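You operate a simulated robot arm through the tools that you are given. There is no shell and no other tool.

You are at the controls of a simulated robot arm. One attempt, no reset.

TASK
Stand the beige boot in the tray, brush its toe clean and push the blue shaper in.
Fine: use the grey brush and put it back. Set down upright: beige boot, grey brush. What is to be rubbed or washed off counts as gone when no trace of it is left.
Where things are to end (x, y in the base frame): beige boot within 25 mm of [610, -280].

It is judged by the outcome, as a careful person would: the job done as asked, and still so three seconds after it is handed in. It fails if anything else is knocked over, pushed out of place, dropped, spilled or broken.

THE ROBOT
A 7-joint arm with a fingered hand, fixed in place. Base frame: the origin is at the foot of the arm, x ahead of it, y to its left, z up; the work surface is at about z = 800. Lengths are in mm, angles in rad, forces in N, time in s.
Its first joint turns from -2.897 to 2.897 rad. Payload 4 kg.
The tool frame sits at the grasp point between the pads (the TCP): z along the fingers, y along the line on which they close. The tips reach 30 mm beyond it. The gripper opens to 104 mm. The gripper's body begins 35 mm behind the TCP. The gripper is a hand of 4 fingers: y runs from the thumb to the fingers, the wrist lies at [-15, -113, -190] in the tool frame, and closing takes about 1.5 s.
Orientation is that of the tool frame in the base frame, as [roll, pitch, yaw] about the fixed x, y, z axes, in that order (R = Rz(yaw) Ry(pitch) Rx(roll)). With the fingers straight down and the wrist toward the robot, the tool's x, y and z point along [0, 1, 0], [1, 0, 0] and [0, 0, -1] of the base frame.

THE INTERFACE
- The arm moves only by the tool send_rows. Its argument "commands" is a list of rows, each an object (a shift or turn left out is 0, a gripper value left out holds the last) with "xyz": the shift along the tool's x, y, z in mm, a list of three; "angular": the turn, a rotation vector about the tool's x, y, z in rad, a list of three. In form: [{"xyz": [tx, ty, tz], "angular": [ax, ay, az]}, ...]. A call has 1 to 20 rows; each row shifts and turns the commanded pose from where the row before left it, along the tool's axes as they then stand. "jaw" is the gripper command, from -1 (fully open) to 1 (shut), values between in proportion, set as the call begins (left out, the last holds). Each row takes 0.2 s and may step no farther than 50 mm and 0.15 rad from the row before; otherwise, or with a gripper value out of range, the whole call is refused. Where a pose cannot be reached the arm comes as near as it can. A force on the tool above 90 N (or 10 N above the force at the start of the call, whichever is more), or a blocked arm, ends the call early, and 0.2 s more pass. Each finger travels about 153 mm/s and halts on what it meets, pressing with about 33 N; the grip force reading is that of the motor and also rises with nothing between the fingers. The clock runs only during rows and for 0.2 s after the last one: add rows that do not move to give the fingers time. It gives the time, the measured TCP pose, the force on the tool (base axes), the opening and the grip force at its end, in the units of the frame above (readings bear some noise), with the torque about the TCP (base axes, N m) and any sound that the robot's microphone picked up.
- Cameras (640 x 400 px; columns grow to the right, rows downward): "scene" is fixed at [221.9, 649.3, 1420.1]; the picture's right is [-0.95, -0.32, 0.00], its down [-0.10, 0.29, -0.95] and it looks along [0.31, -0.90, -0.31] (base axes); focal length 368 px, centre (320, 200). "wrist" rides on the gripper at [61, -92, -130] in the tool frame; the picture's right is [-0.81, 0.28, -0.52], its down [-0.53, -0.71, 0.46] and it looks along [-0.24, 0.64, 0.72] (tool axes); focal length 275 px, centre (320, 200). There is no depth. A picture from a camera that has moved, and an enlarged one, comes with that camera's place and axes in the base frame and with its lens.
- get_image(camera): a new picture of that camera. No time passes.
- move_fingers(index, middle, ring, thumb_bend, thumb_turn): sets how far each is bent, from 0 (flat) to 100 (curled in); at 30 the hand is open as for a grip, at 70 the pads meet at the TCP. One left out holds its place. A second passes; each finger stops where it meets its share of the squeeze, and holds until it gets a number again. A gripper value or a shape takes the hand back. It gives what a move gives, with no picture; readings hold the bend of each and the force on the fingers (four entries, about 0 where the hand has none), thumb and palm. thumb_turn goes from beside the hand (0) to across from the fingers (100), as for a grip.
- hand_shape(shape): the hand has 4 fingers and takes this shape, open, in about a second: jaw (thumb against the fingers, like two jaws); tri (thumb and two fingers); tip (a fingertip pinch); poke (one finger out to press); point (the index stretched); flat (the hand flat); cup (the hand cupped); fist (a fist). The gripper value then closes the fingers along that shape, each until it touches; the sizes above hold for jaw. It gives what a move gives, with no picture.
- inspect(camera, box): a new picture of the part [left, top, right, bottom] of that camera's present view, enlarged. No time passes.
- close_job(): hands the job in; it is judged then, once.

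Places have to be worked out from the pictures, the camera data and where the tool is seen. Open the gripper and draw the arm clear of the work before you hand the job in, unless the task says otherwise.

The tools are called after ">>>" by a JSON object that holds its "method" and its "body". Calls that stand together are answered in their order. send_rows: Moves the arm, as the interface text tells. Its arguments: {"type":"object","properties":{"commands":{"type":"array"},"jaw":{"type":"number"}},"required":["commands"]} The other tools are called the same way: hand_shape (shape) gives the hand a shape; move_fingers (index, middle, ring, thumb_bend, thumb_turn) moves the fingers one by one; get_image (camera) takes a picture; inspect (camera, box) takes an enlarged picture of a part of a camera's view; close_job () hands the job in.

At the start:

```text
clock: 0.0
tool_pos: [471.3, -195.6, 1238.0]
orientation: [3.141, 0.0, 1.571]
contact_force: [0.6, 0.1, 0.1]
wrist_torque: [0.01, 0.0, 0.01]
finger_gap: 103.5
grasp_force: 0.2
shape: jaw
bend: [30.0, 30.0, 30.0, 30.0, 98.0]
finger forces: [0.1, 0.0, 0.0, 0.1, 0.1, 0.0]
```

scene: 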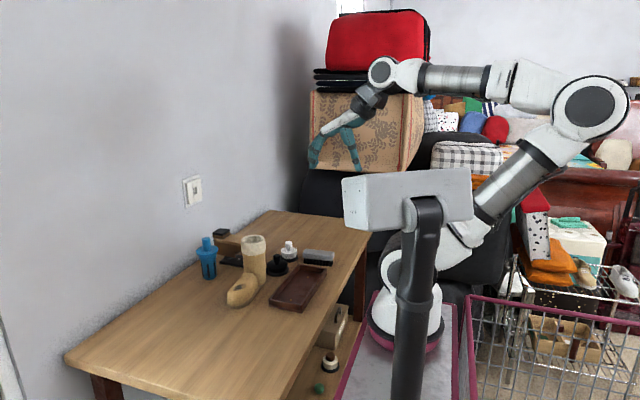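
wrist: 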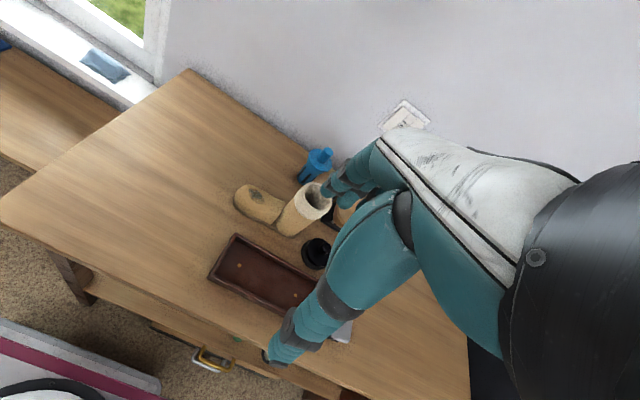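

The pictures show the boot, a blue shaper, a brown tray, a grey brush and other small items on the table. I'll enlarge both views to locate them.

>>> {"method": "inspect", "body": {"camera": "scene", "box": [180, 210, 360, 322]}}

>>> {"method": "inspect", "body": {"camera": "wrist", "box": [200, 130, 400, 255]}}

>>> {"method": "inspect", "body": {"camera": "wrist", "box": [200, 220, 400, 345]}}

```text
3.56 times, centred on (270, 266) of scene
camera zoom: at [221.9, 649.3, 1420.1], right [-0.95, -0.32, 0.0], down [-0.1, 0.29, -0.95], along [0.31, -0.9, -0.31], focal length 1310 px, centre (498, -35)
```

zoom: 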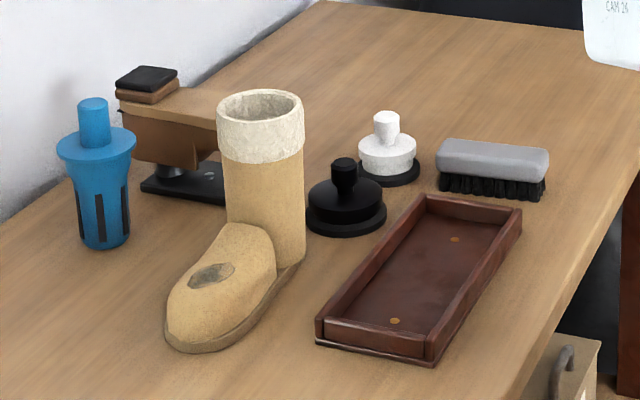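

```text
3.20 times, centred on (300, 192) of wrist
camera zoom: at [379.5, -133.1, 1368.7], right [0.28, -0.81, 0.52], down [-0.71, -0.53, -0.46], along [0.64, -0.24, -0.72], focal length 881 px, centre (384, 224)
```

zoom: 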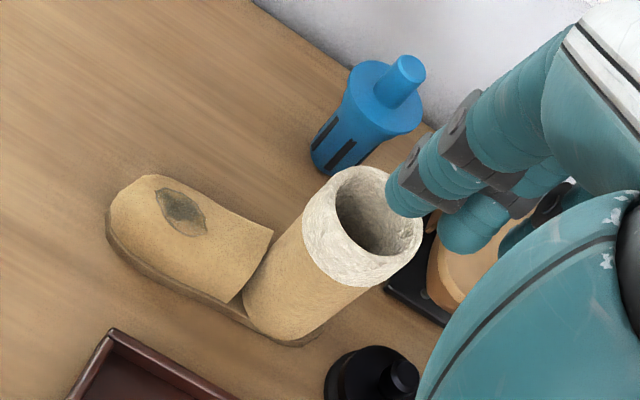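

```text
3.20 times, centred on (300, 282) of wrist
camera zoom: at [379.5, -133.1, 1368.7], right [0.28, -0.81, 0.52], down [-0.71, -0.53, -0.46], along [0.64, -0.24, -0.72], focal length 881 px, centre (384, -64)
```

zoom: 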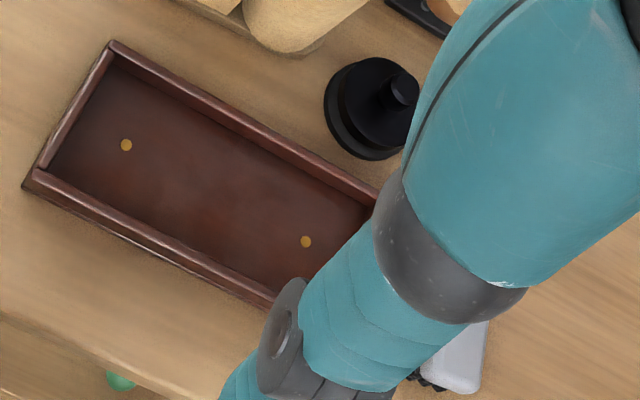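

Working from both views, I put the boot's shaft at about (748, -261) with its top near z 945 and its toe pointing +y. The tray lies along y, centred at about (607, -280), the brush is near (602, -472), and the shaper is near (915, -260). I'll move above the boot shaft and look again.

>>> {"method": "send_rows", "body": {"commands": [{"xyz": [-8, 34.5, 16]}, {"xyz": [-8, 34.5, 16]}, {"xyz": [-8, 34.5, 16]}, {"xyz": [-8, 34.5, 16]}, {"xyz": [-8, 34.5, 16]}, {"xyz": [-8, 34.5, 16]}, {"xyz": [-8, 34.5, 16]}, {"xyz": [-8, 34.5, 16]}], "jaw": -1}}

>>> {"method": "get_image", "body": {"camera": "wrist"}}

>>> {"method": "get_image", "body": {"camera": "scene"}}

```text
clock: 1.8
tool_pos: [746.6, -259.2, 1110.6]
orientation: [-3.141, 0.0, 1.571]
contact_force: [-0.8, 0.0, 0.2]
wrist_torque: [-0.02, -0.02, 0.0]
finger_gap: 103.9
grasp_force: 0.2
shape: jaw
bend: [30.0, 30.0, 30.0, 30.0, 98.0]
finger forces: [0.0, 0.1, 0.0, 0.0, 0.0, 0.0]
```

```text
taken
camera wrist: at [655.1, -197.5, 1239.8], right [0.27, -0.81, 0.52], down [-0.71, -0.53, -0.46], along [0.64, -0.24, -0.72], focal length 275 px, centre (320, 200)
```

wrist: 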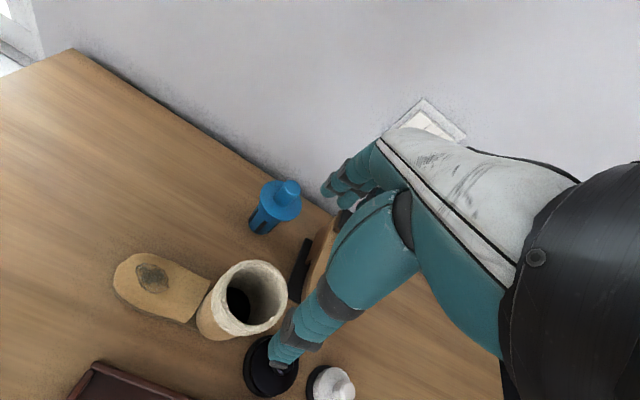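

```text
taken
```

scene: 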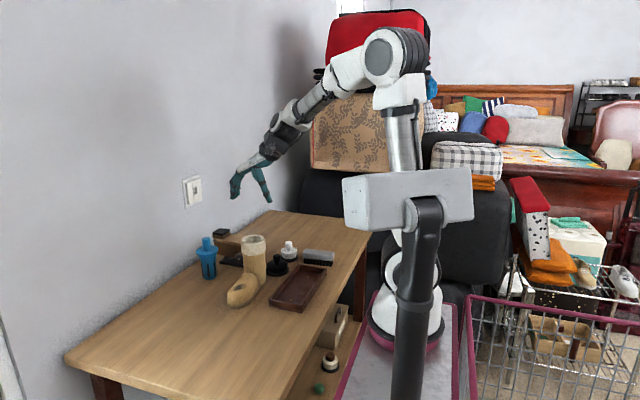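

The hand is now above the boot. I'll zoom into both views to refine the shaft's position.

>>> {"method": "inspect", "body": {"camera": "wrist", "box": [80, 220, 336, 380]}}

>>> {"method": "inspect", "body": {"camera": "scene", "box": [216, 225, 296, 315]}}

>>> {"method": "inspect", "body": {"camera": "scene", "box": [220, 145, 300, 215]}}

```text
2.50 times, centred on (208, 300) of wrist
camera zoom: at [655.1, -197.5, 1239.8], right [0.27, -0.81, 0.52], down [-0.71, -0.53, -0.46], along [0.64, -0.24, -0.72], focal length 688 px, centre (600, -50)
```

zoom: 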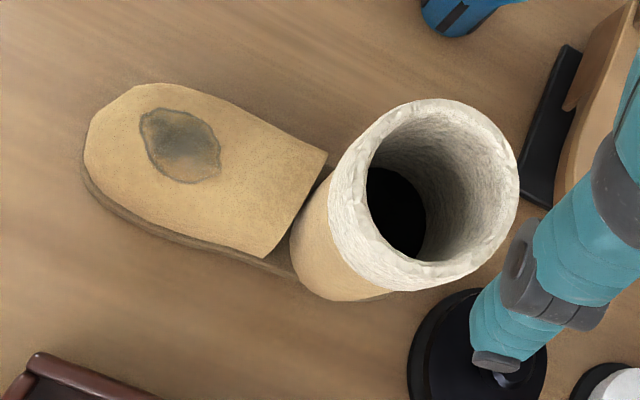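

```text
4.44 times, centred on (256, 270) of scene
camera zoom: at [221.9, 649.3, 1420.1], right [-0.95, -0.32, 0.0], down [-0.1, 0.29, -0.95], along [0.31, -0.9, -0.31], focal length 1638 px, centre (604, -111)
```

zoom: 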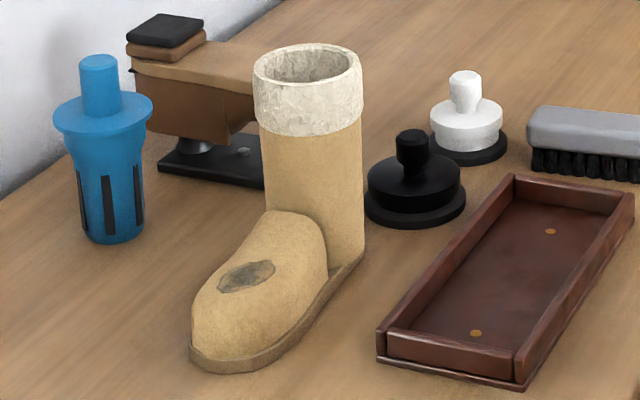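

```text
5.71 times, centred on (260, 180) of scene
camera zoom: at [221.9, 649.3, 1420.1], right [-0.95, -0.32, 0.0], down [-0.1, 0.29, -0.95], along [0.31, -0.9, -0.31], focal length 2106 px, centre (663, 314)
```

zoom: 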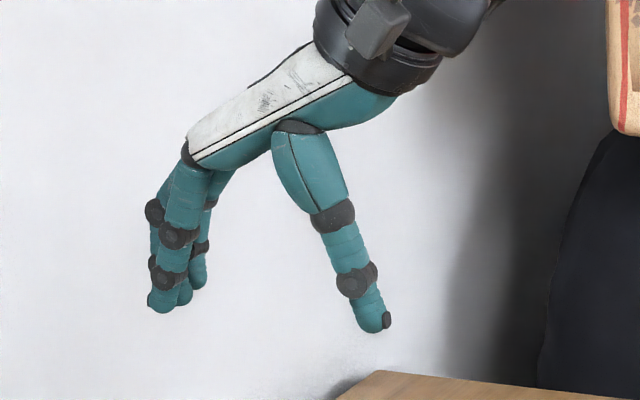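

The shaft top centre comes out at (748, -262, about 950) with a diameter of about 75 mm, and the boot's axis runs along y. I'll descend around the shaft in two stages.

>>> {"method": "send_rows", "body": {"commands": [{"xyz": [-1, 0.7, 35]}, {"xyz": [-1, 0.7, 35]}, {"xyz": [0, 0, 30]}, {"xyz": [0, 0, 20]}, {"xyz": [0, 0, 0]}], "jaw": -1}}

>>> {"method": "inspect", "body": {"camera": "scene", "box": [190, 180, 318, 260]}}

>>> {"method": "get_image", "body": {"camera": "wrist"}}

```text
clock: 3.0
tool_pos: [748.7, -261.4, 989.8]
orientation: [3.141, 0.0, 1.572]
contact_force: [-0.5, 0.1, -1.1]
wrist_torque: [-0.02, 0.03, 0.03]
finger_gap: 103.8
grasp_force: 0.1
shape: jaw
bend: [30.0, 30.0, 30.0, 30.0, 98.0]
finger forces: [0.0, 0.1, 0.0, 0.0, 0.1, 0.1]
```

```text
5.00 times, centred on (254, 220) of scene
camera zoom: at [221.9, 649.3, 1420.1], right [-0.95, -0.32, 0.0], down [-0.1, 0.29, -0.95], along [0.31, -0.9, -0.31], focal length 1842 px, centre (650, 100)
```

zoom: 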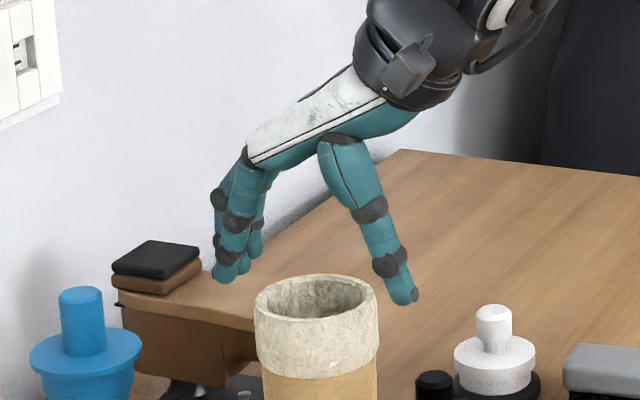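

```text
taken
camera wrist: at [657.1, -199.1, 1119.8], right [0.28, -0.81, 0.52], down [-0.71, -0.53, -0.46], along [0.64, -0.24, -0.72], focal length 275 px, centre (320, 200)
```

wrist: 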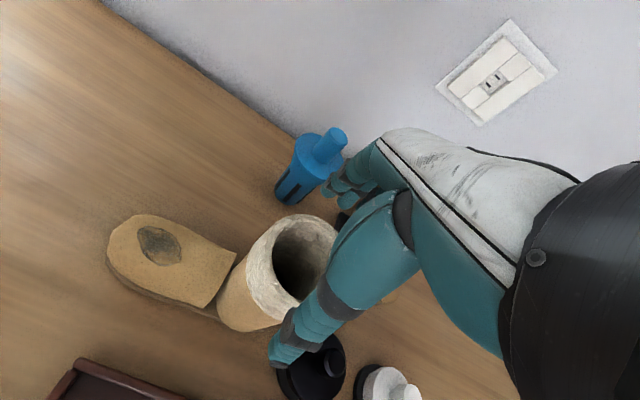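

The thumb and fingers straddle the cuff evenly. I'll descend to about z 923 and close.

>>> {"method": "send_rows", "body": {"commands": [{"xyz": [0, 0, 25]}, {"xyz": [0, 0, 25]}, {"xyz": [0, 0, 16]}, {"xyz": [0, 0, 0]}], "jaw": -1}}

>>> {"method": "inspect", "body": {"camera": "scene", "box": [190, 190, 350, 290]}}

>>> {"method": "get_image", "body": {"camera": "wrist"}}

```text
clock: 4.0
tool_pos: [751.7, -261.1, 925.4]
orientation: [3.138, 0.0, 1.571]
contact_force: [6.7, -1.0, 19.4]
wrist_torque: [0.18, -0.15, -0.04]
finger_gap: 103.9
grasp_force: 0.1
shape: jaw
bend: [27.0, 30.0, 30.0, 30.0, 98.0]
finger forces: [14.6, 0.1, 0.1, 0.0, 4.2, 0.0]
```

```text
4.00 times, centred on (270, 240) of scene
camera zoom: at [221.9, 649.3, 1420.1], right [-0.95, -0.32, 0.0], down [-0.1, 0.29, -0.95], along [0.31, -0.9, -0.31], focal length 1474 px, centre (520, 40)
```

zoom: 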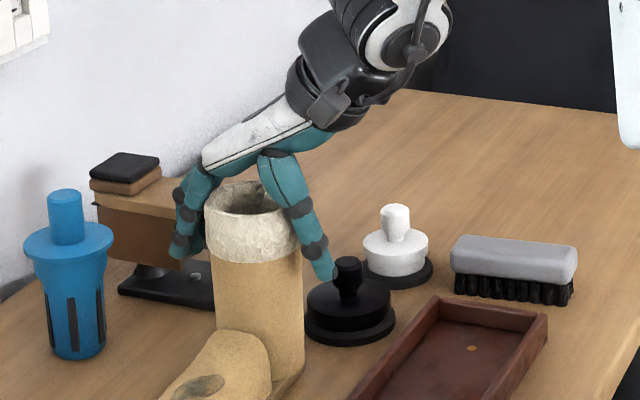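

```text
taken
camera wrist: at [658.1, -199.0, 1055.2], right [0.27, -0.81, 0.52], down [-0.71, -0.53, -0.46], along [0.65, -0.24, -0.72], focal length 275 px, centre (320, 200)
```

wrist: 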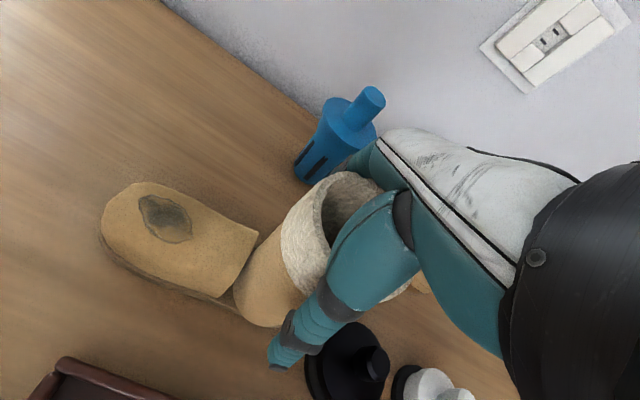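

The index and thumb already press on the rim (19 N upward), so the hand is slightly too deep. I'll raise it 8 mm and then close.

>>> {"method": "send_rows", "body": {"commands": [{"xyz": [0, 0, -8]}, {"xyz": [0, 0, 0]}], "jaw": -1}}

```text
clock: 4.6
tool_pos: [749.1, -260.5, 931.0]
orientation: [-3.139, 0.0, 1.572]
contact_force: [-0.1, 0.1, -0.1]
wrist_torque: [-0.01, 0.04, -0.02]
finger_gap: 104.0
grasp_force: 0.0
shape: jaw
bend: [30.0, 30.0, 30.0, 30.0, 98.0]
finger forces: [0.6, 0.1, 0.0, 0.1, 0.3, 0.1]
```

Contact is gone, so I'll close the hand on the cuff.

>>> {"method": "send_rows", "body": {"commands": [{"xyz": [0, 0, 0]}, {"xyz": [0, 0, 0]}, {"xyz": [0, 0, 0]}, {"xyz": [0, 0, 0]}, {"xyz": [0, 0, 0]}, {"xyz": [0, 0, 0]}, {"xyz": [0, 0, 0]}, {"xyz": [0, 0, 0]}], "jaw": 1}}

>>> {"method": "inspect", "body": {"camera": "scene", "box": [190, 190, 350, 290]}}

>>> {"method": "get_image", "body": {"camera": "wrist"}}

```text
clock: 6.4
tool_pos: [749.8, -261.5, 932.7]
orientation: [3.141, -0.001, 1.569]
contact_force: [0.1, -0.8, 0.8]
wrist_torque: [-0.06, -0.01, -0.01]
finger_gap: 69.8
grasp_force: 33.2
shape: jaw
bend: [33.0, 43.0, 39.0, 56.0, 98.0]
finger forces: [14.9, 14.1, 4.1, 0.1, 32.9, 0.0]
```

```text
4.00 times, centred on (270, 240) of scene
camera zoom: at [221.9, 649.3, 1420.1], right [-0.95, -0.32, 0.0], down [-0.1, 0.29, -0.95], along [0.31, -0.9, -0.31], focal length 1474 px, centre (520, 40)
```

zoom: 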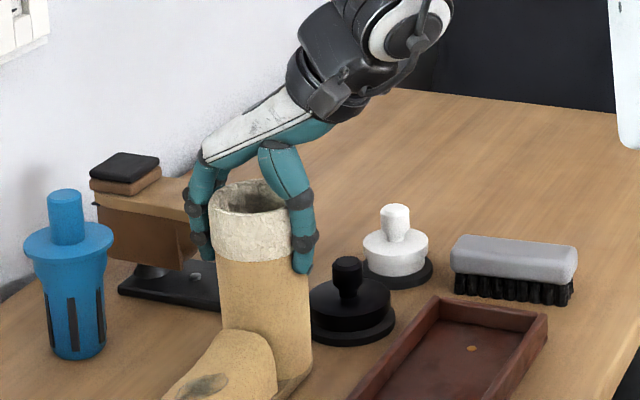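

```text
taken
camera wrist: at [657.5, -198.9, 1062.4], right [0.28, -0.81, 0.52], down [-0.71, -0.53, -0.46], along [0.64, -0.24, -0.72], focal length 275 px, centre (320, 200)
```

wrist: 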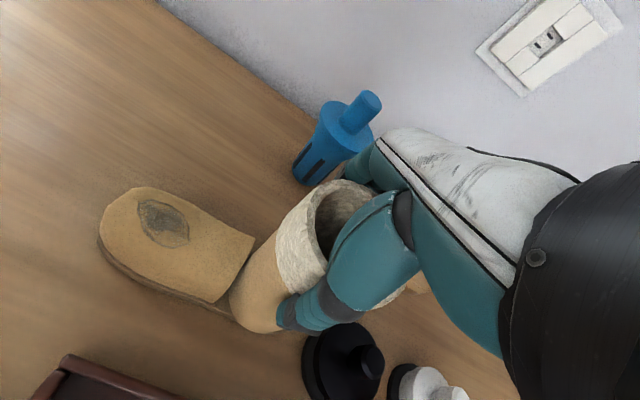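

The cuff is gripped at a 70 mm gap with 33 N. I'll lift slowly and check for tilt.

>>> {"method": "send_rows", "body": {"commands": [{"xyz": [0, 0, -8]}, {"xyz": [0, 0, -12]}, {"xyz": [0, 0, -20]}, {"xyz": [0, 0, -25]}, {"xyz": [0, 0, -25]}, {"xyz": [0, 0, 0]}], "jaw": 1}}

>>> {"method": "inspect", "body": {"camera": "scene", "box": [190, 190, 350, 310]}}

>>> {"method": "get_image", "body": {"camera": "wrist"}}

```text
clock: 7.8
tool_pos: [748.4, -261.2, 1021.9]
orientation: [3.141, -0.001, 1.57]
contact_force: [0.2, 0.7, -3.1]
wrist_torque: [-0.07, 0.01, -0.03]
finger_gap: 70.1
grasp_force: 32.8
shape: jaw
bend: [33.0, 43.0, 39.0, 56.0, 98.0]
finger forces: [14.7, 14.0, 4.2, 0.1, 32.8, 0.1]
```

```text
3.33 times, centred on (270, 250) of scene
camera zoom: at [221.9, 649.3, 1420.1], right [-0.95, -0.32, 0.0], down [-0.1, 0.29, -0.95], along [0.31, -0.9, -0.31], focal length 1228 px, centre (487, 33)
```

zoom: 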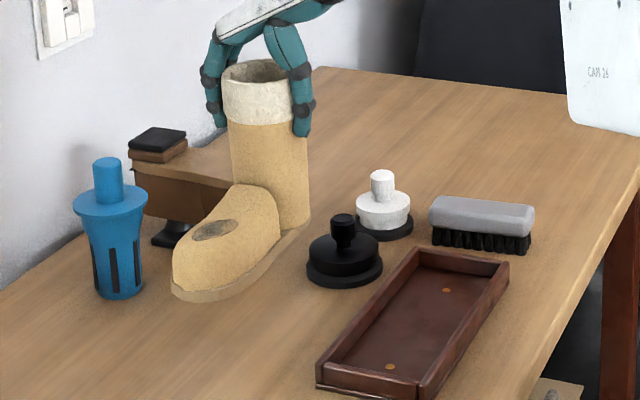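

```text
taken
camera wrist: at [656.5, -199.0, 1152.9], right [0.28, -0.81, 0.52], down [-0.71, -0.53, -0.46], along [0.64, -0.24, -0.72], focal length 275 px, centre (320, 200)
```

wrist: 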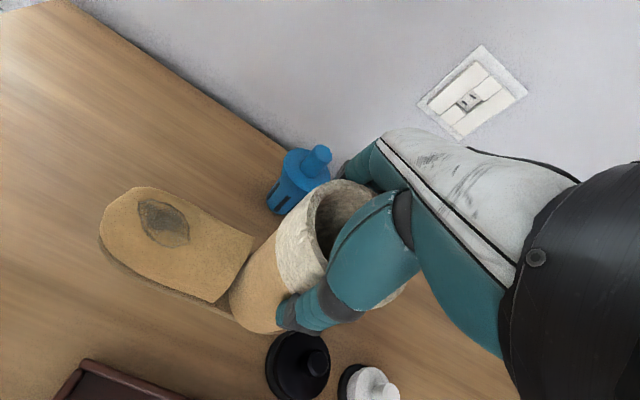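

The boot hangs straight, with its sole about 90 mm up. I'll carry it over the tray, shifting about (-140, -68).

>>> {"method": "send_rows", "body": {"commands": [{"xyz": [-8, -16, 0]}, {"xyz": [-12, -24, 0]}, {"xyz": [-14, -30, 0]}, {"xyz": [-14, -30, 0]}, {"xyz": [-12, -24, 0]}, {"xyz": [-8, -16, 0]}, {"xyz": [0, 0, 0]}, {"xyz": [0, 0, 0]}], "jaw": 1}}

>>> {"method": "inspect", "body": {"camera": "scene", "box": [220, 190, 380, 310]}}

>>> {"method": "get_image", "body": {"camera": "wrist"}}

```text
clock: 9.6
tool_pos: [608.5, -329.6, 1023.5]
orientation: [-3.141, 0.001, 1.57]
contact_force: [0.3, -0.2, -3.4]
wrist_torque: [-0.09, 0.01, 0.0]
finger_gap: 70.0
grasp_force: 32.8
shape: jaw
bend: [33.0, 43.0, 39.0, 56.0, 98.0]
finger forces: [14.6, 14.1, 4.1, 0.0, 32.7, 0.0]
```

```text
3.33 times, centred on (300, 250) of scene
camera zoom: at [221.9, 649.3, 1420.1], right [-0.95, -0.32, 0.0], down [-0.1, 0.29, -0.95], along [0.31, -0.9, -0.31], focal length 1228 px, centre (387, 33)
```

zoom: 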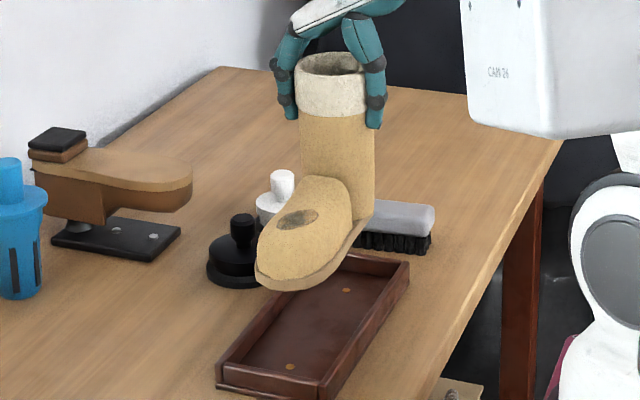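

```text
taken
camera wrist: at [517.3, -266.4, 1153.1], right [0.28, -0.81, 0.52], down [-0.71, -0.53, -0.46], along [0.64, -0.24, -0.72], focal length 275 px, centre (320, 200)
```

wrist: 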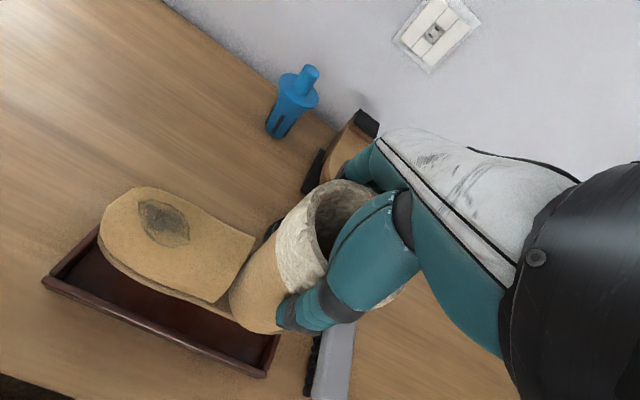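

The sole spans x of roughly 574 to 634 and y of roughly -194 to -367. That fits the tray interior (565 to 645, -181 to -378), so I'll lower it.

>>> {"method": "send_rows", "body": {"commands": [{"xyz": [0, 0, 15]}, {"xyz": [0, 0, 20]}, {"xyz": [0, 0, 15]}, {"xyz": [0, 0, 5]}, {"xyz": [0, 0, 0]}], "jaw": 1}}

>>> {"method": "inspect", "body": {"camera": "scene", "box": [240, 205, 368, 315]}}

>>> {"method": "inspect", "body": {"camera": "wrist", "box": [30, 150, 330, 390]}}

```text
clock: 10.8
tool_pos: [609.7, -329.1, 968.0]
orientation: [3.141, 0.0, 1.57]
contact_force: [0.6, 0.1, -2.9]
wrist_torque: [-0.08, 0.0, 0.03]
finger_gap: 70.2
grasp_force: 32.8
shape: jaw
bend: [33.0, 43.0, 39.0, 56.0, 98.0]
finger forces: [14.7, 14.0, 4.2, 0.0, 32.6, 0.0]
```

```text
3.64 times, centred on (304, 260) of scene
camera zoom: at [221.9, 649.3, 1420.1], right [-0.95, -0.32, 0.0], down [-0.1, 0.29, -0.95], along [0.31, -0.9, -0.31], focal length 1340 px, centre (378, -18)
```

zoom: 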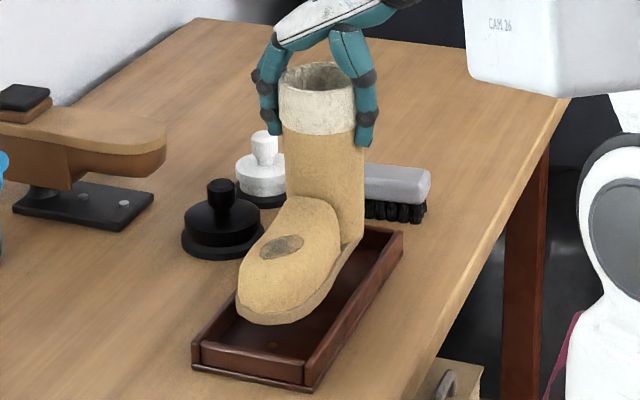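

```text
1.67 times, centred on (180, 270) of wrist
camera zoom: at [518.3, -266.9, 1097.6], right [0.28, -0.81, 0.52], down [-0.71, -0.53, -0.46], along [0.64, -0.24, -0.72], focal length 459 px, centre (553, 83)
```

zoom: 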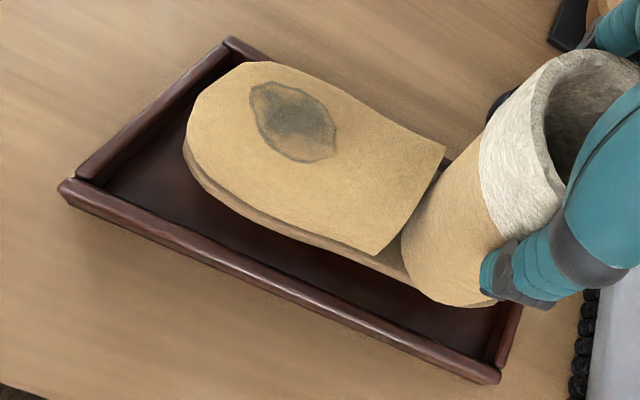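

The alignment looks good and the sole is at about z 836. I'll lower the last 30 mm slowly.

>>> {"method": "send_rows", "body": {"commands": [{"xyz": [0, 0, 10]}, {"xyz": [0, 0, 8]}, {"xyz": [0, 0, 5]}, {"xyz": [0, 0, 0]}], "jaw": 1}}

>>> {"method": "inspect", "body": {"camera": "scene", "box": [240, 205, 368, 315]}}

>>> {"method": "inspect", "body": {"camera": "wrist", "box": [30, 150, 330, 390]}}

```text
clock: 11.8
tool_pos: [609.0, -330.2, 942.9]
orientation: [3.141, 0.0, 1.571]
contact_force: [0.1, 0.8, -2.5]
wrist_torque: [-0.08, -0.01, 0.0]
finger_gap: 70.0
grasp_force: 32.9
shape: jaw
bend: [33.0, 43.0, 39.0, 56.0, 98.0]
finger forces: [14.6, 14.0, 4.2, 0.1, 32.5, 0.0]
```

```text
3.64 times, centred on (304, 260) of scene
camera zoom: at [221.9, 649.3, 1420.1], right [-0.95, -0.32, 0.0], down [-0.1, 0.29, -0.95], along [0.31, -0.9, -0.31], focal length 1340 px, centre (378, -18)
```

zoom: 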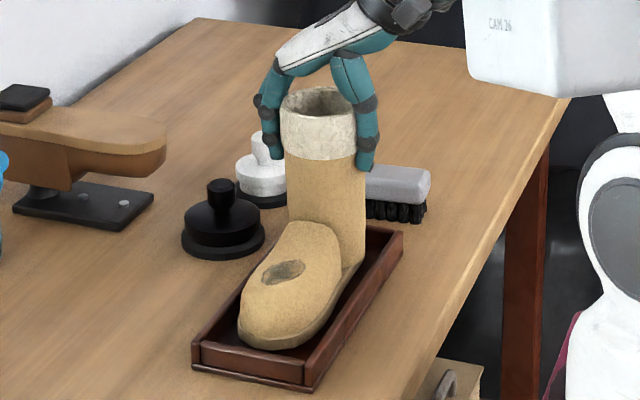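

```text
1.67 times, centred on (180, 270) of wrist
camera zoom: at [517.4, -267.3, 1074.5], right [0.27, -0.81, 0.52], down [-0.71, -0.53, -0.46], along [0.64, -0.24, -0.72], focal length 459 px, centre (553, 83)
```

zoom: 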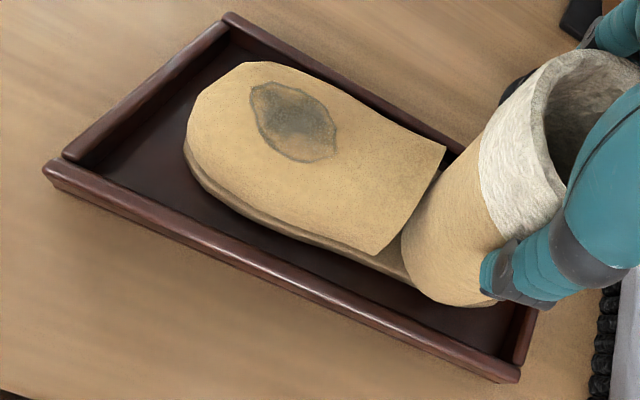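

The boot is inside the tray walls with a few mm to go. I'll creep down until it touches.

>>> {"method": "send_rows", "body": {"commands": [{"xyz": [0, 0, 2]}, {"xyz": [0, 0, 1.5]}, {"xyz": [0, 0, 0]}], "jaw": 1}}

```text
clock: 12.6
tool_pos: [608.9, -328.7, 940.3]
orientation: [3.141, -0.001, 1.569]
contact_force: [0.4, 0.1, -2.1]
wrist_torque: [-0.09, -0.01, -0.02]
finger_gap: 70.0
grasp_force: 33.0
shape: jaw
bend: [33.0, 43.0, 39.0, 56.0, 98.0]
finger forces: [14.6, 14.0, 4.2, 0.1, 32.5, 0.0]
```

Still hanging (about -2 N). I'll go on in small steps.

>>> {"method": "send_rows", "body": {"commands": [{"xyz": [0, 0, 1]}, {"xyz": [0, 0, 1]}, {"xyz": [0, 0, 0]}], "jaw": 1}}

```text
clock: 13.4
tool_pos: [608.6, -329.4, 939.1]
orientation: [3.142, 0.0, 1.57]
contact_force: [0.0, -0.6, -2.4]
wrist_torque: [-0.11, 0.0, 0.02]
finger_gap: 69.5
grasp_force: 32.9
shape: jaw
bend: [33.0, 43.0, 39.0, 56.0, 98.0]
finger forces: [14.6, 14.0, 4.2, 0.1, 32.6, 0.0]
```

No contact yet, so I'll continue creeping down.

>>> {"method": "send_rows", "body": {"commands": [{"xyz": [0, 0, 1]}, {"xyz": [0, 0, 1]}, {"xyz": [0, 0, 0]}], "jaw": 1}}

```text
clock: 14.2
tool_pos: [609.3, -330.2, 937.4]
orientation: [-3.141, -0.001, 1.57]
contact_force: [-0.8, 0.1, 3.5]
wrist_torque: [-0.09, -0.08, -0.03]
finger_gap: 69.4
grasp_force: 32.9
shape: jaw
bend: [33.0, 43.0, 39.0, 56.0, 98.0]
finger forces: [14.5, 13.9, 4.4, 0.0, 33.1, 0.0]
```

The sole is down (force flipped to +3.5 N). I'll open the hand and look.

>>> {"method": "send_rows", "body": {"commands": [{"xyz": [0, 0, 0]}, {"xyz": [0, 0, 0]}, {"xyz": [0, 0, 0]}, {"xyz": [0, 0, 0]}, {"xyz": [0, 0, 0]}, {"xyz": [0, 0, 0]}], "jaw": -1}}

>>> {"method": "inspect", "body": {"camera": "scene", "box": [240, 205, 368, 315]}}

>>> {"method": "get_image", "body": {"camera": "wrist"}}

```text
clock: 15.6
tool_pos: [608.2, -328.4, 937.2]
orientation: [-3.141, -0.001, 1.57]
contact_force: [-0.8, -0.7, 2.3]
wrist_torque: [0.01, 0.09, 0.04]
finger_gap: 103.8
grasp_force: 0.1
shape: jaw
bend: [30.0, 30.0, 30.0, 30.0, 98.0]
finger forces: [0.1, 0.1, 0.0, 0.0, 3.0, 0.0]
```

```text
3.64 times, centred on (304, 260) of scene
camera zoom: at [221.9, 649.3, 1420.1], right [-0.95, -0.32, 0.0], down [-0.1, 0.29, -0.95], along [0.31, -0.9, -0.31], focal length 1340 px, centre (378, -18)
```

zoom: 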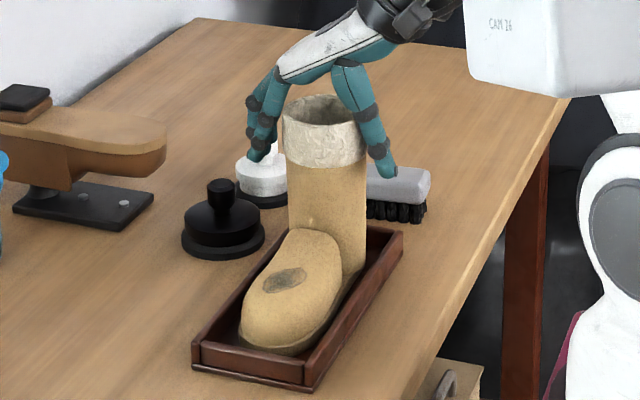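

```text
taken
camera wrist: at [516.7, -267.3, 1067.1], right [0.28, -0.81, 0.52], down [-0.71, -0.53, -0.46], along [0.64, -0.24, -0.72], focal length 275 px, centre (320, 200)
```

wrist: 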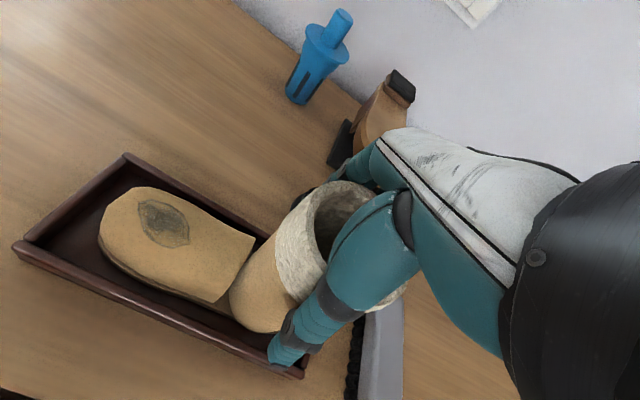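

The boot stands free in the tray. I'll raise the hand straight up and look again.

>>> {"method": "send_rows", "body": {"commands": [{"xyz": [0, -1, -6]}, {"xyz": [0, 0, -20]}, {"xyz": [0, 0, -40]}, {"xyz": [0, 0, -45]}, {"xyz": [0, 0, -45]}, {"xyz": [0, 0, -10]}], "jaw": -1}}

>>> {"method": "inspect", "body": {"camera": "scene", "box": [240, 205, 368, 315]}}

>>> {"method": "get_image", "body": {"camera": "wrist"}}

```text
clock: 17.0
tool_pos: [609.4, -330.1, 1102.3]
orientation: [3.141, -0.001, 1.572]
contact_force: [-0.4, -0.4, -1.0]
wrist_torque: [0.01, -0.02, 0.01]
finger_gap: 104.0
grasp_force: 0.1
shape: jaw
bend: [30.0, 30.0, 30.0, 30.0, 98.0]
finger forces: [0.0, 0.0, 0.0, 0.0, 0.1, 0.0]
```

```text
3.64 times, centred on (304, 260) of scene
camera zoom: at [221.9, 649.3, 1420.1], right [-0.95, -0.32, 0.0], down [-0.1, 0.29, -0.95], along [0.31, -0.9, -0.31], focal length 1340 px, centre (378, -18)
```

zoom: 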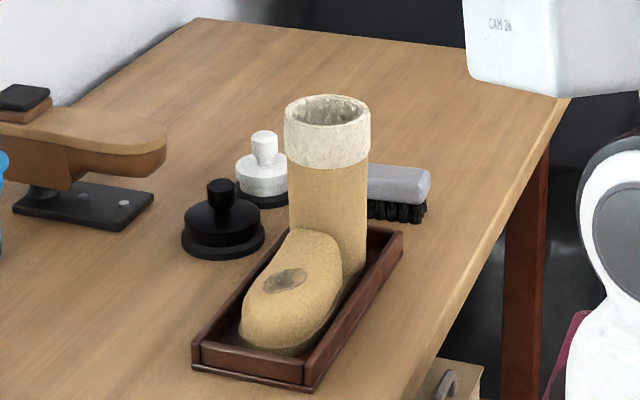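

```text
taken
camera wrist: at [517.6, -267.4, 1232.0], right [0.28, -0.81, 0.52], down [-0.71, -0.53, -0.45], along [0.64, -0.24, -0.72], focal length 275 px, centre (320, 200)
```

wrist: 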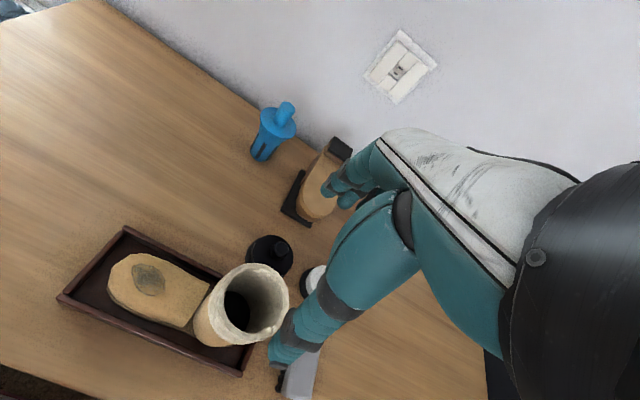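

The boot is standing in the tray. I'll check its position with a zoomed wrist view and also look at the brush.

>>> {"method": "inspect", "body": {"camera": "wrist", "box": [40, 215, 330, 396]}}

>>> {"method": "inspect", "body": {"camera": "scene", "box": [290, 230, 370, 280]}}

```text
2.21 times, centred on (185, 306) of wrist
camera zoom: at [517.6, -267.4, 1232.0], right [0.28, -0.81, 0.52], down [-0.71, -0.53, -0.45], along [0.64, -0.24, -0.72], focal length 608 px, centre (618, -33)
```

zoom: 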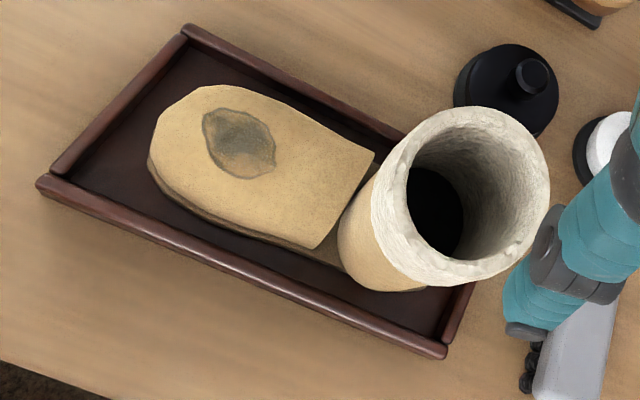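

```text
8.00 times, centred on (330, 255) of scene
camera zoom: at [221.9, 649.3, 1420.1], right [-0.95, -0.32, 0.0], down [-0.1, 0.29, -0.95], along [0.31, -0.9, -0.31], focal length 2948 px, centre (240, -240)
```

zoom: 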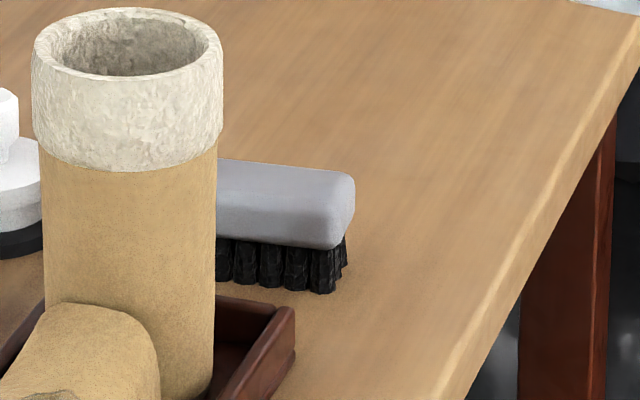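

The boot stands at about (604, -279), within tolerance, and the stain is centred near (603, -231, 855). Next I'll turn the hand 90° so it closes along y with the wrist away from the boot, ready for the brush.

>>> {"method": "send_rows", "body": {"commands": [{"angular": [0, 0, -0.1428]}, {"angular": [0, 0, -0.1428]}, {"angular": [0, 0, -0.1428]}, {"angular": [0, 0, -0.1428]}, {"angular": [0, 0, -0.1428]}, {"angular": [0, 0, -0.1428]}, {"angular": [0, 0, -0.1428]}, {"angular": [0, 0, -0.1428]}, {"angular": [0, 0, -0.1428]}, {"angular": [0, 0, -0.1428]}, {"angular": [0, 0, -0.1428]}, {"xyz": [0, 0, 0]}], "jaw": -1}}

>>> {"method": "get_image", "body": {"camera": "scene"}}

```text
clock: 19.6
tool_pos: [607.8, -328.2, 1103.8]
orientation: [3.141, 0.001, -3.141]
contact_force: [0.9, -0.6, -0.2]
wrist_torque: [-0.04, 0.01, 0.04]
finger_gap: 103.9
grasp_force: 0.0
shape: jaw
bend: [30.0, 30.0, 30.0, 30.0, 98.0]
finger forces: [0.0, 0.0, 0.1, 0.0, 0.0, 0.0]
```

```text
taken
```

scene: 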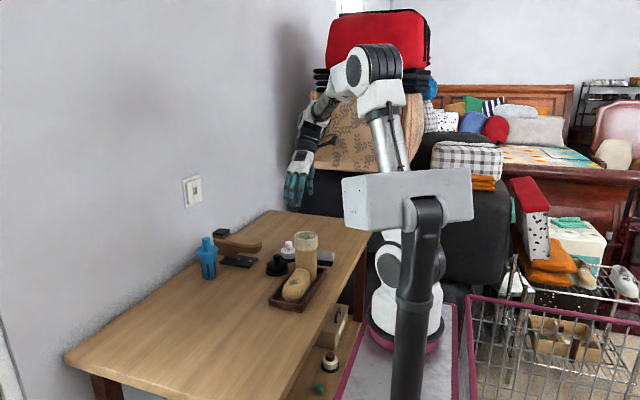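

The turn worked. I'll move over the brush, down to z of about 1000, and look with the wrist camera.

>>> {"method": "send_rows", "body": {"commands": [{"xyz": [1, -29, 0]}, {"xyz": [1, -29, 0]}, {"xyz": [1, -29, 20]}, {"xyz": [1, -29, 30]}, {"xyz": [1, -28, 30]}, {"xyz": [0, 0, 20]}, {"xyz": [0, 0, 0]}], "jaw": -1}}

>>> {"method": "get_image", "body": {"camera": "wrist"}}

>>> {"method": "inspect", "body": {"camera": "scene", "box": [250, 180, 378, 280]}}

```text
clock: 21.2
tool_pos: [603.2, -472.6, 1003.7]
orientation: [3.14, 0.0, 3.141]
contact_force: [-0.4, 0.2, 0.1]
wrist_torque: [-0.01, 0.03, -0.01]
finger_gap: 103.6
grasp_force: 0.0
shape: jaw
bend: [30.0, 30.0, 30.0, 30.0, 98.0]
finger forces: [0.0, 0.1, 0.0, 0.0, 0.0, 0.0]
```

```text
taken
camera wrist: at [541.4, -563.0, 1133.7], right [0.81, 0.27, 0.52], down [0.53, -0.71, -0.46], along [0.24, 0.64, -0.72], focal length 275 px, centre (320, 200)
```

wrist: 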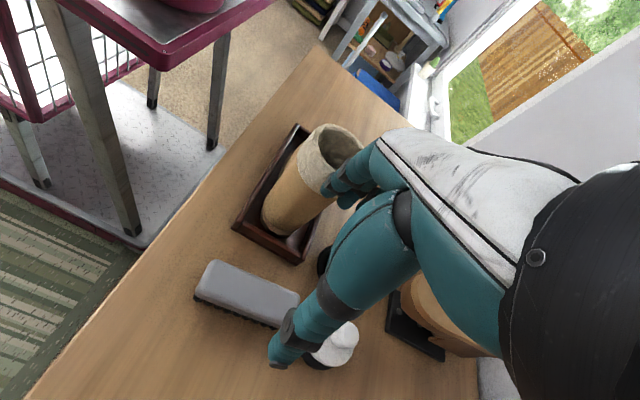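

```text
4.00 times, centred on (314, 230) of scene
camera zoom: at [221.9, 649.3, 1420.1], right [-0.95, -0.32, 0.0], down [-0.1, 0.29, -0.95], along [0.31, -0.9, -0.31], focal length 1474 px, centre (344, 80)
```

zoom: 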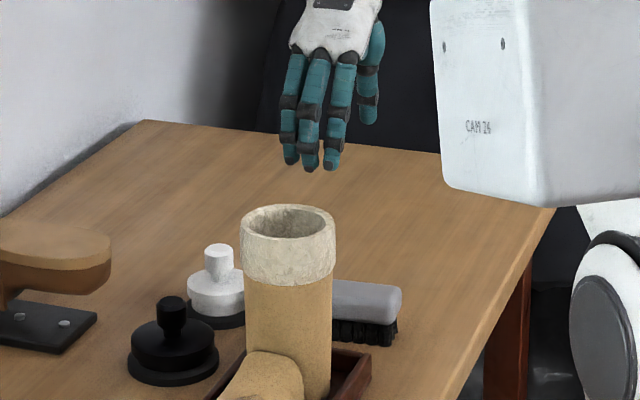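

I'll zoom into the wrist view to localise the brush accurately.

>>> {"method": "inspect", "body": {"camera": "wrist", "box": [170, 240, 370, 380]}}

```text
2.86 times, centred on (270, 310) of wrist
camera zoom: at [541.4, -563.0, 1133.7], right [0.81, 0.27, 0.52], down [0.53, -0.71, -0.46], along [0.24, 0.64, -0.72], focal length 786 px, centre (463, -114)
```

zoom: 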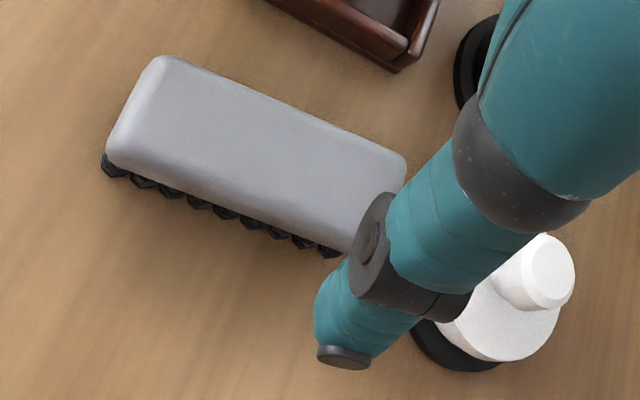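

The brush handle is centred near (605, -466), with its top at about 843 and a yaw of about +0.09. I'll align the hand and descend part way.

>>> {"method": "send_rows", "body": {"commands": [{"xyz": [-2, 6.6, 10], "angular": [0, 0, -0.09]}, {"xyz": [0, 0, 30]}, {"xyz": [0, 0, 30]}, {"xyz": [0, 0, 30]}, {"xyz": [0, 0, 0]}, {"xyz": [0, 0, 0]}], "jaw": -1}}

>>> {"method": "get_image", "body": {"camera": "wrist"}}

>>> {"method": "inspect", "body": {"camera": "scene", "box": [250, 200, 378, 280]}}

```text
clock: 22.6
tool_pos: [603.9, -467.1, 902.1]
orientation: [-3.14, 0.0, -3.053]
contact_force: [-0.2, 0.1, -0.6]
wrist_torque: [0.01, -0.01, -0.02]
finger_gap: 104.3
grasp_force: 0.0
shape: jaw
bend: [30.0, 30.0, 30.0, 30.0, 98.0]
finger forces: [0.0, 0.0, 0.0, 0.1, 0.0, 0.0]
```

```text
taken
camera wrist: at [552.3, -562.8, 1032.5], right [0.78, 0.35, 0.52], down [0.59, -0.66, -0.46], along [0.18, 0.66, -0.72], focal length 275 px, centre (320, 200)
```

wrist: 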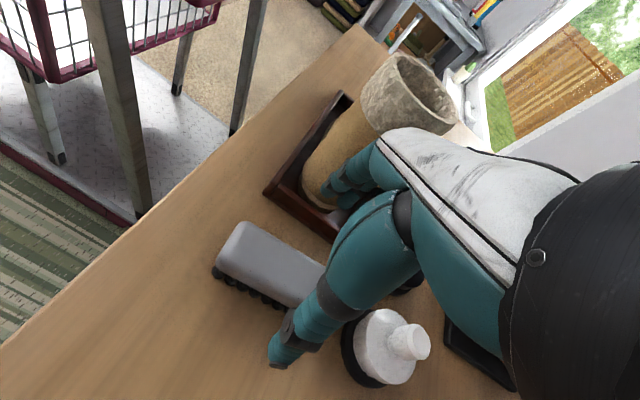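

```text
5.00 times, centred on (314, 240) of scene
camera zoom: at [221.9, 649.3, 1420.1], right [-0.95, -0.32, 0.0], down [-0.1, 0.29, -0.95], along [0.31, -0.9, -0.31], focal length 1842 px, centre (350, 0)
```

zoom: 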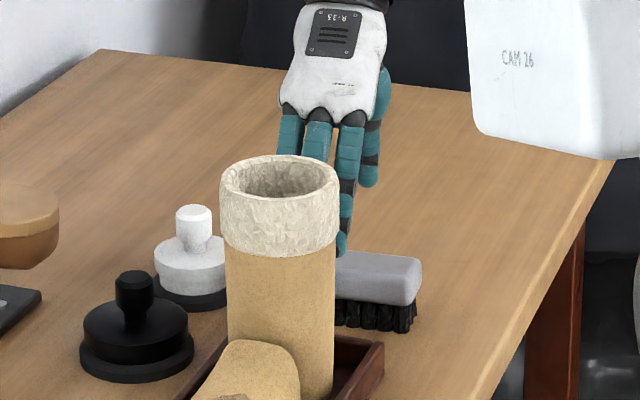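

The hand is aligned with the brush and clear of the boot. I'll descend to about z 848.

>>> {"method": "send_rows", "body": {"commands": [{"xyz": [0, 0, 20]}, {"xyz": [0, 0, 20]}, {"xyz": [0, 0, 14]}, {"xyz": [0, 0, 0]}], "jaw": -1}}

>>> {"method": "get_image", "body": {"camera": "wrist"}}

>>> {"method": "inspect", "body": {"camera": "scene", "box": [250, 200, 378, 280]}}

```text
clock: 23.6
tool_pos: [606.9, -467.9, 847.2]
orientation: [-3.141, 0.0, -3.052]
contact_force: [0.2, -0.3, 0.3]
wrist_torque: [0.01, -0.03, 0.0]
finger_gap: 103.9
grasp_force: 0.2
shape: jaw
bend: [30.0, 30.0, 30.0, 30.0, 98.0]
finger forces: [0.1, 0.1, 0.1, 0.0, 0.0, 0.0]
```

```text
taken
camera wrist: at [553.4, -563.5, 977.4], right [0.78, 0.35, 0.52], down [0.59, -0.66, -0.46], along [0.18, 0.66, -0.72], focal length 275 px, centre (320, 200)
```

wrist: 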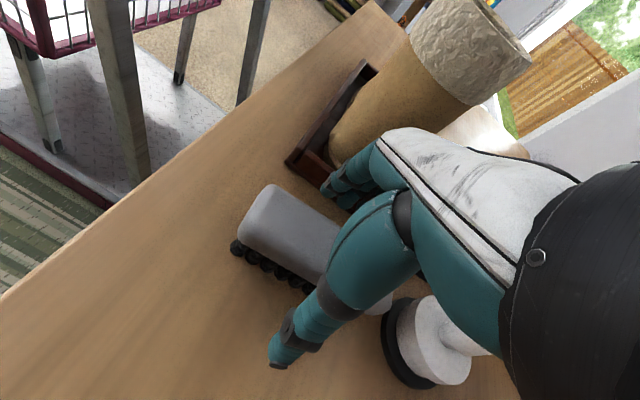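

```text
5.00 times, centred on (314, 240) of scene
camera zoom: at [221.9, 649.3, 1420.1], right [-0.95, -0.32, 0.0], down [-0.1, 0.29, -0.95], along [0.31, -0.9, -0.31], focal length 1842 px, centre (350, 0)
```

zoom: 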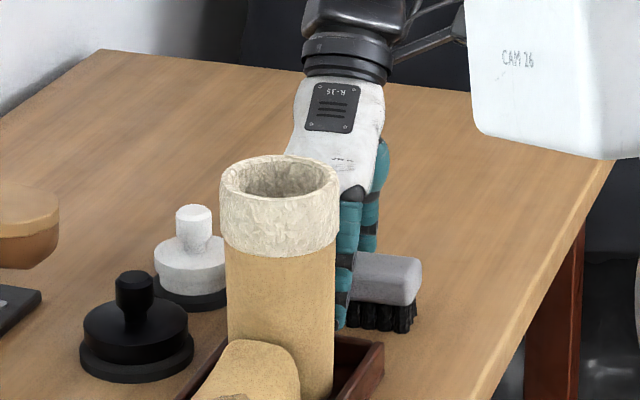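

The fingers are placed around the handle. I'll close on the brush.

>>> {"method": "send_rows", "body": {"commands": [{"xyz": [0, 0, 0]}, {"xyz": [0, 0, 0]}, {"xyz": [0, 0, 0]}, {"xyz": [0, 0, 0]}, {"xyz": [0, 0, 0]}, {"xyz": [0, 0, 0]}, {"xyz": [0, 0, 0]}, {"xyz": [0, 0, 0]}, {"xyz": [0, 0, 0]}], "jaw": 1}}

>>> {"method": "get_image", "body": {"camera": "wrist"}}

>>> {"method": "inspect", "body": {"camera": "scene", "box": [250, 200, 378, 280]}}

```text
clock: 25.6
tool_pos: [606.0, -468.0, 848.6]
orientation: [3.141, 0.001, -3.051]
contact_force: [-0.9, -0.1, 0.1]
wrist_torque: [-0.04, -0.04, 0.02]
finger_gap: 33.9
grasp_force: 32.8
shape: jaw
bend: [74.0, 53.0, 52.0, 74.0, 100.0]
finger forces: [17.4, 8.7, 4.1, 0.1, 30.2, 0.0]
```

```text
taken
camera wrist: at [553.4, -563.5, 977.6], right [0.78, 0.35, 0.52], down [0.59, -0.66, -0.46], along [0.18, 0.66, -0.72], focal length 275 px, centre (320, 200)
```

wrist: 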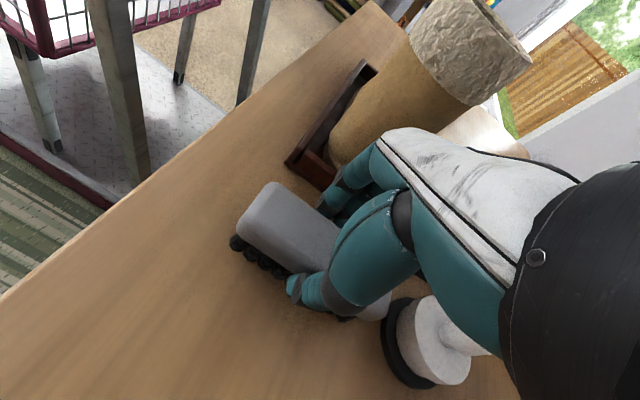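

```text
5.00 times, centred on (314, 240) of scene
camera zoom: at [221.9, 649.3, 1420.1], right [-0.95, -0.32, 0.0], down [-0.1, 0.29, -0.95], along [0.31, -0.9, -0.31], focal length 1842 px, centre (350, 0)
```

zoom: 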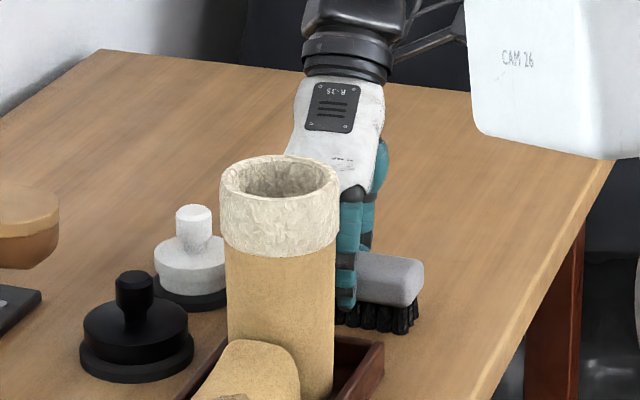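

The index and thumb are bent to 74 while the others are at 53, so I want a closer look at how the brush is held.

>>> {"method": "inspect", "body": {"camera": "wrist", "box": [210, 120, 430, 340]}}

>>> {"method": "inspect", "body": {"camera": "scene", "box": [300, 225, 350, 275]}}

```text
1.82 times, centred on (320, 230) of wrist
camera zoom: at [553.4, -563.5, 977.6], right [0.78, 0.35, 0.52], down [0.59, -0.66, -0.46], along [0.18, 0.66, -0.72], focal length 500 px, centre (320, 146)
```

zoom: 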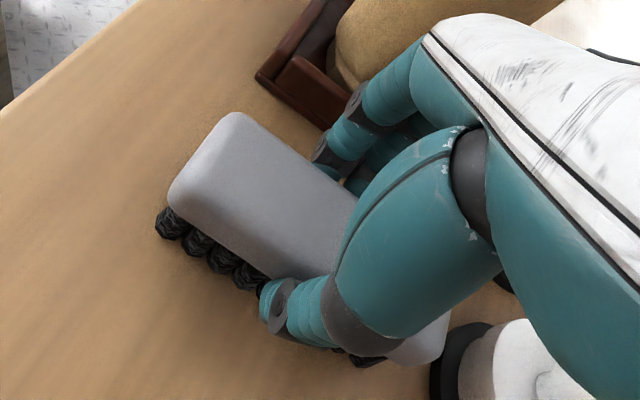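

```text
8.00 times, centred on (325, 250) of scene
camera zoom: at [221.9, 649.3, 1420.1], right [-0.95, -0.32, 0.0], down [-0.1, 0.29, -0.95], along [0.31, -0.9, -0.31], focal length 2948 px, centre (280, -200)
```

zoom: 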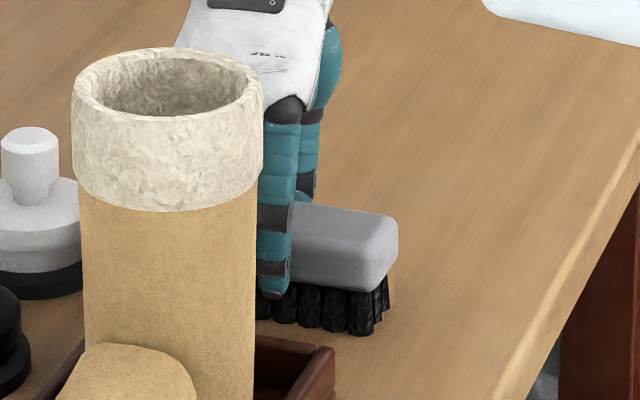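

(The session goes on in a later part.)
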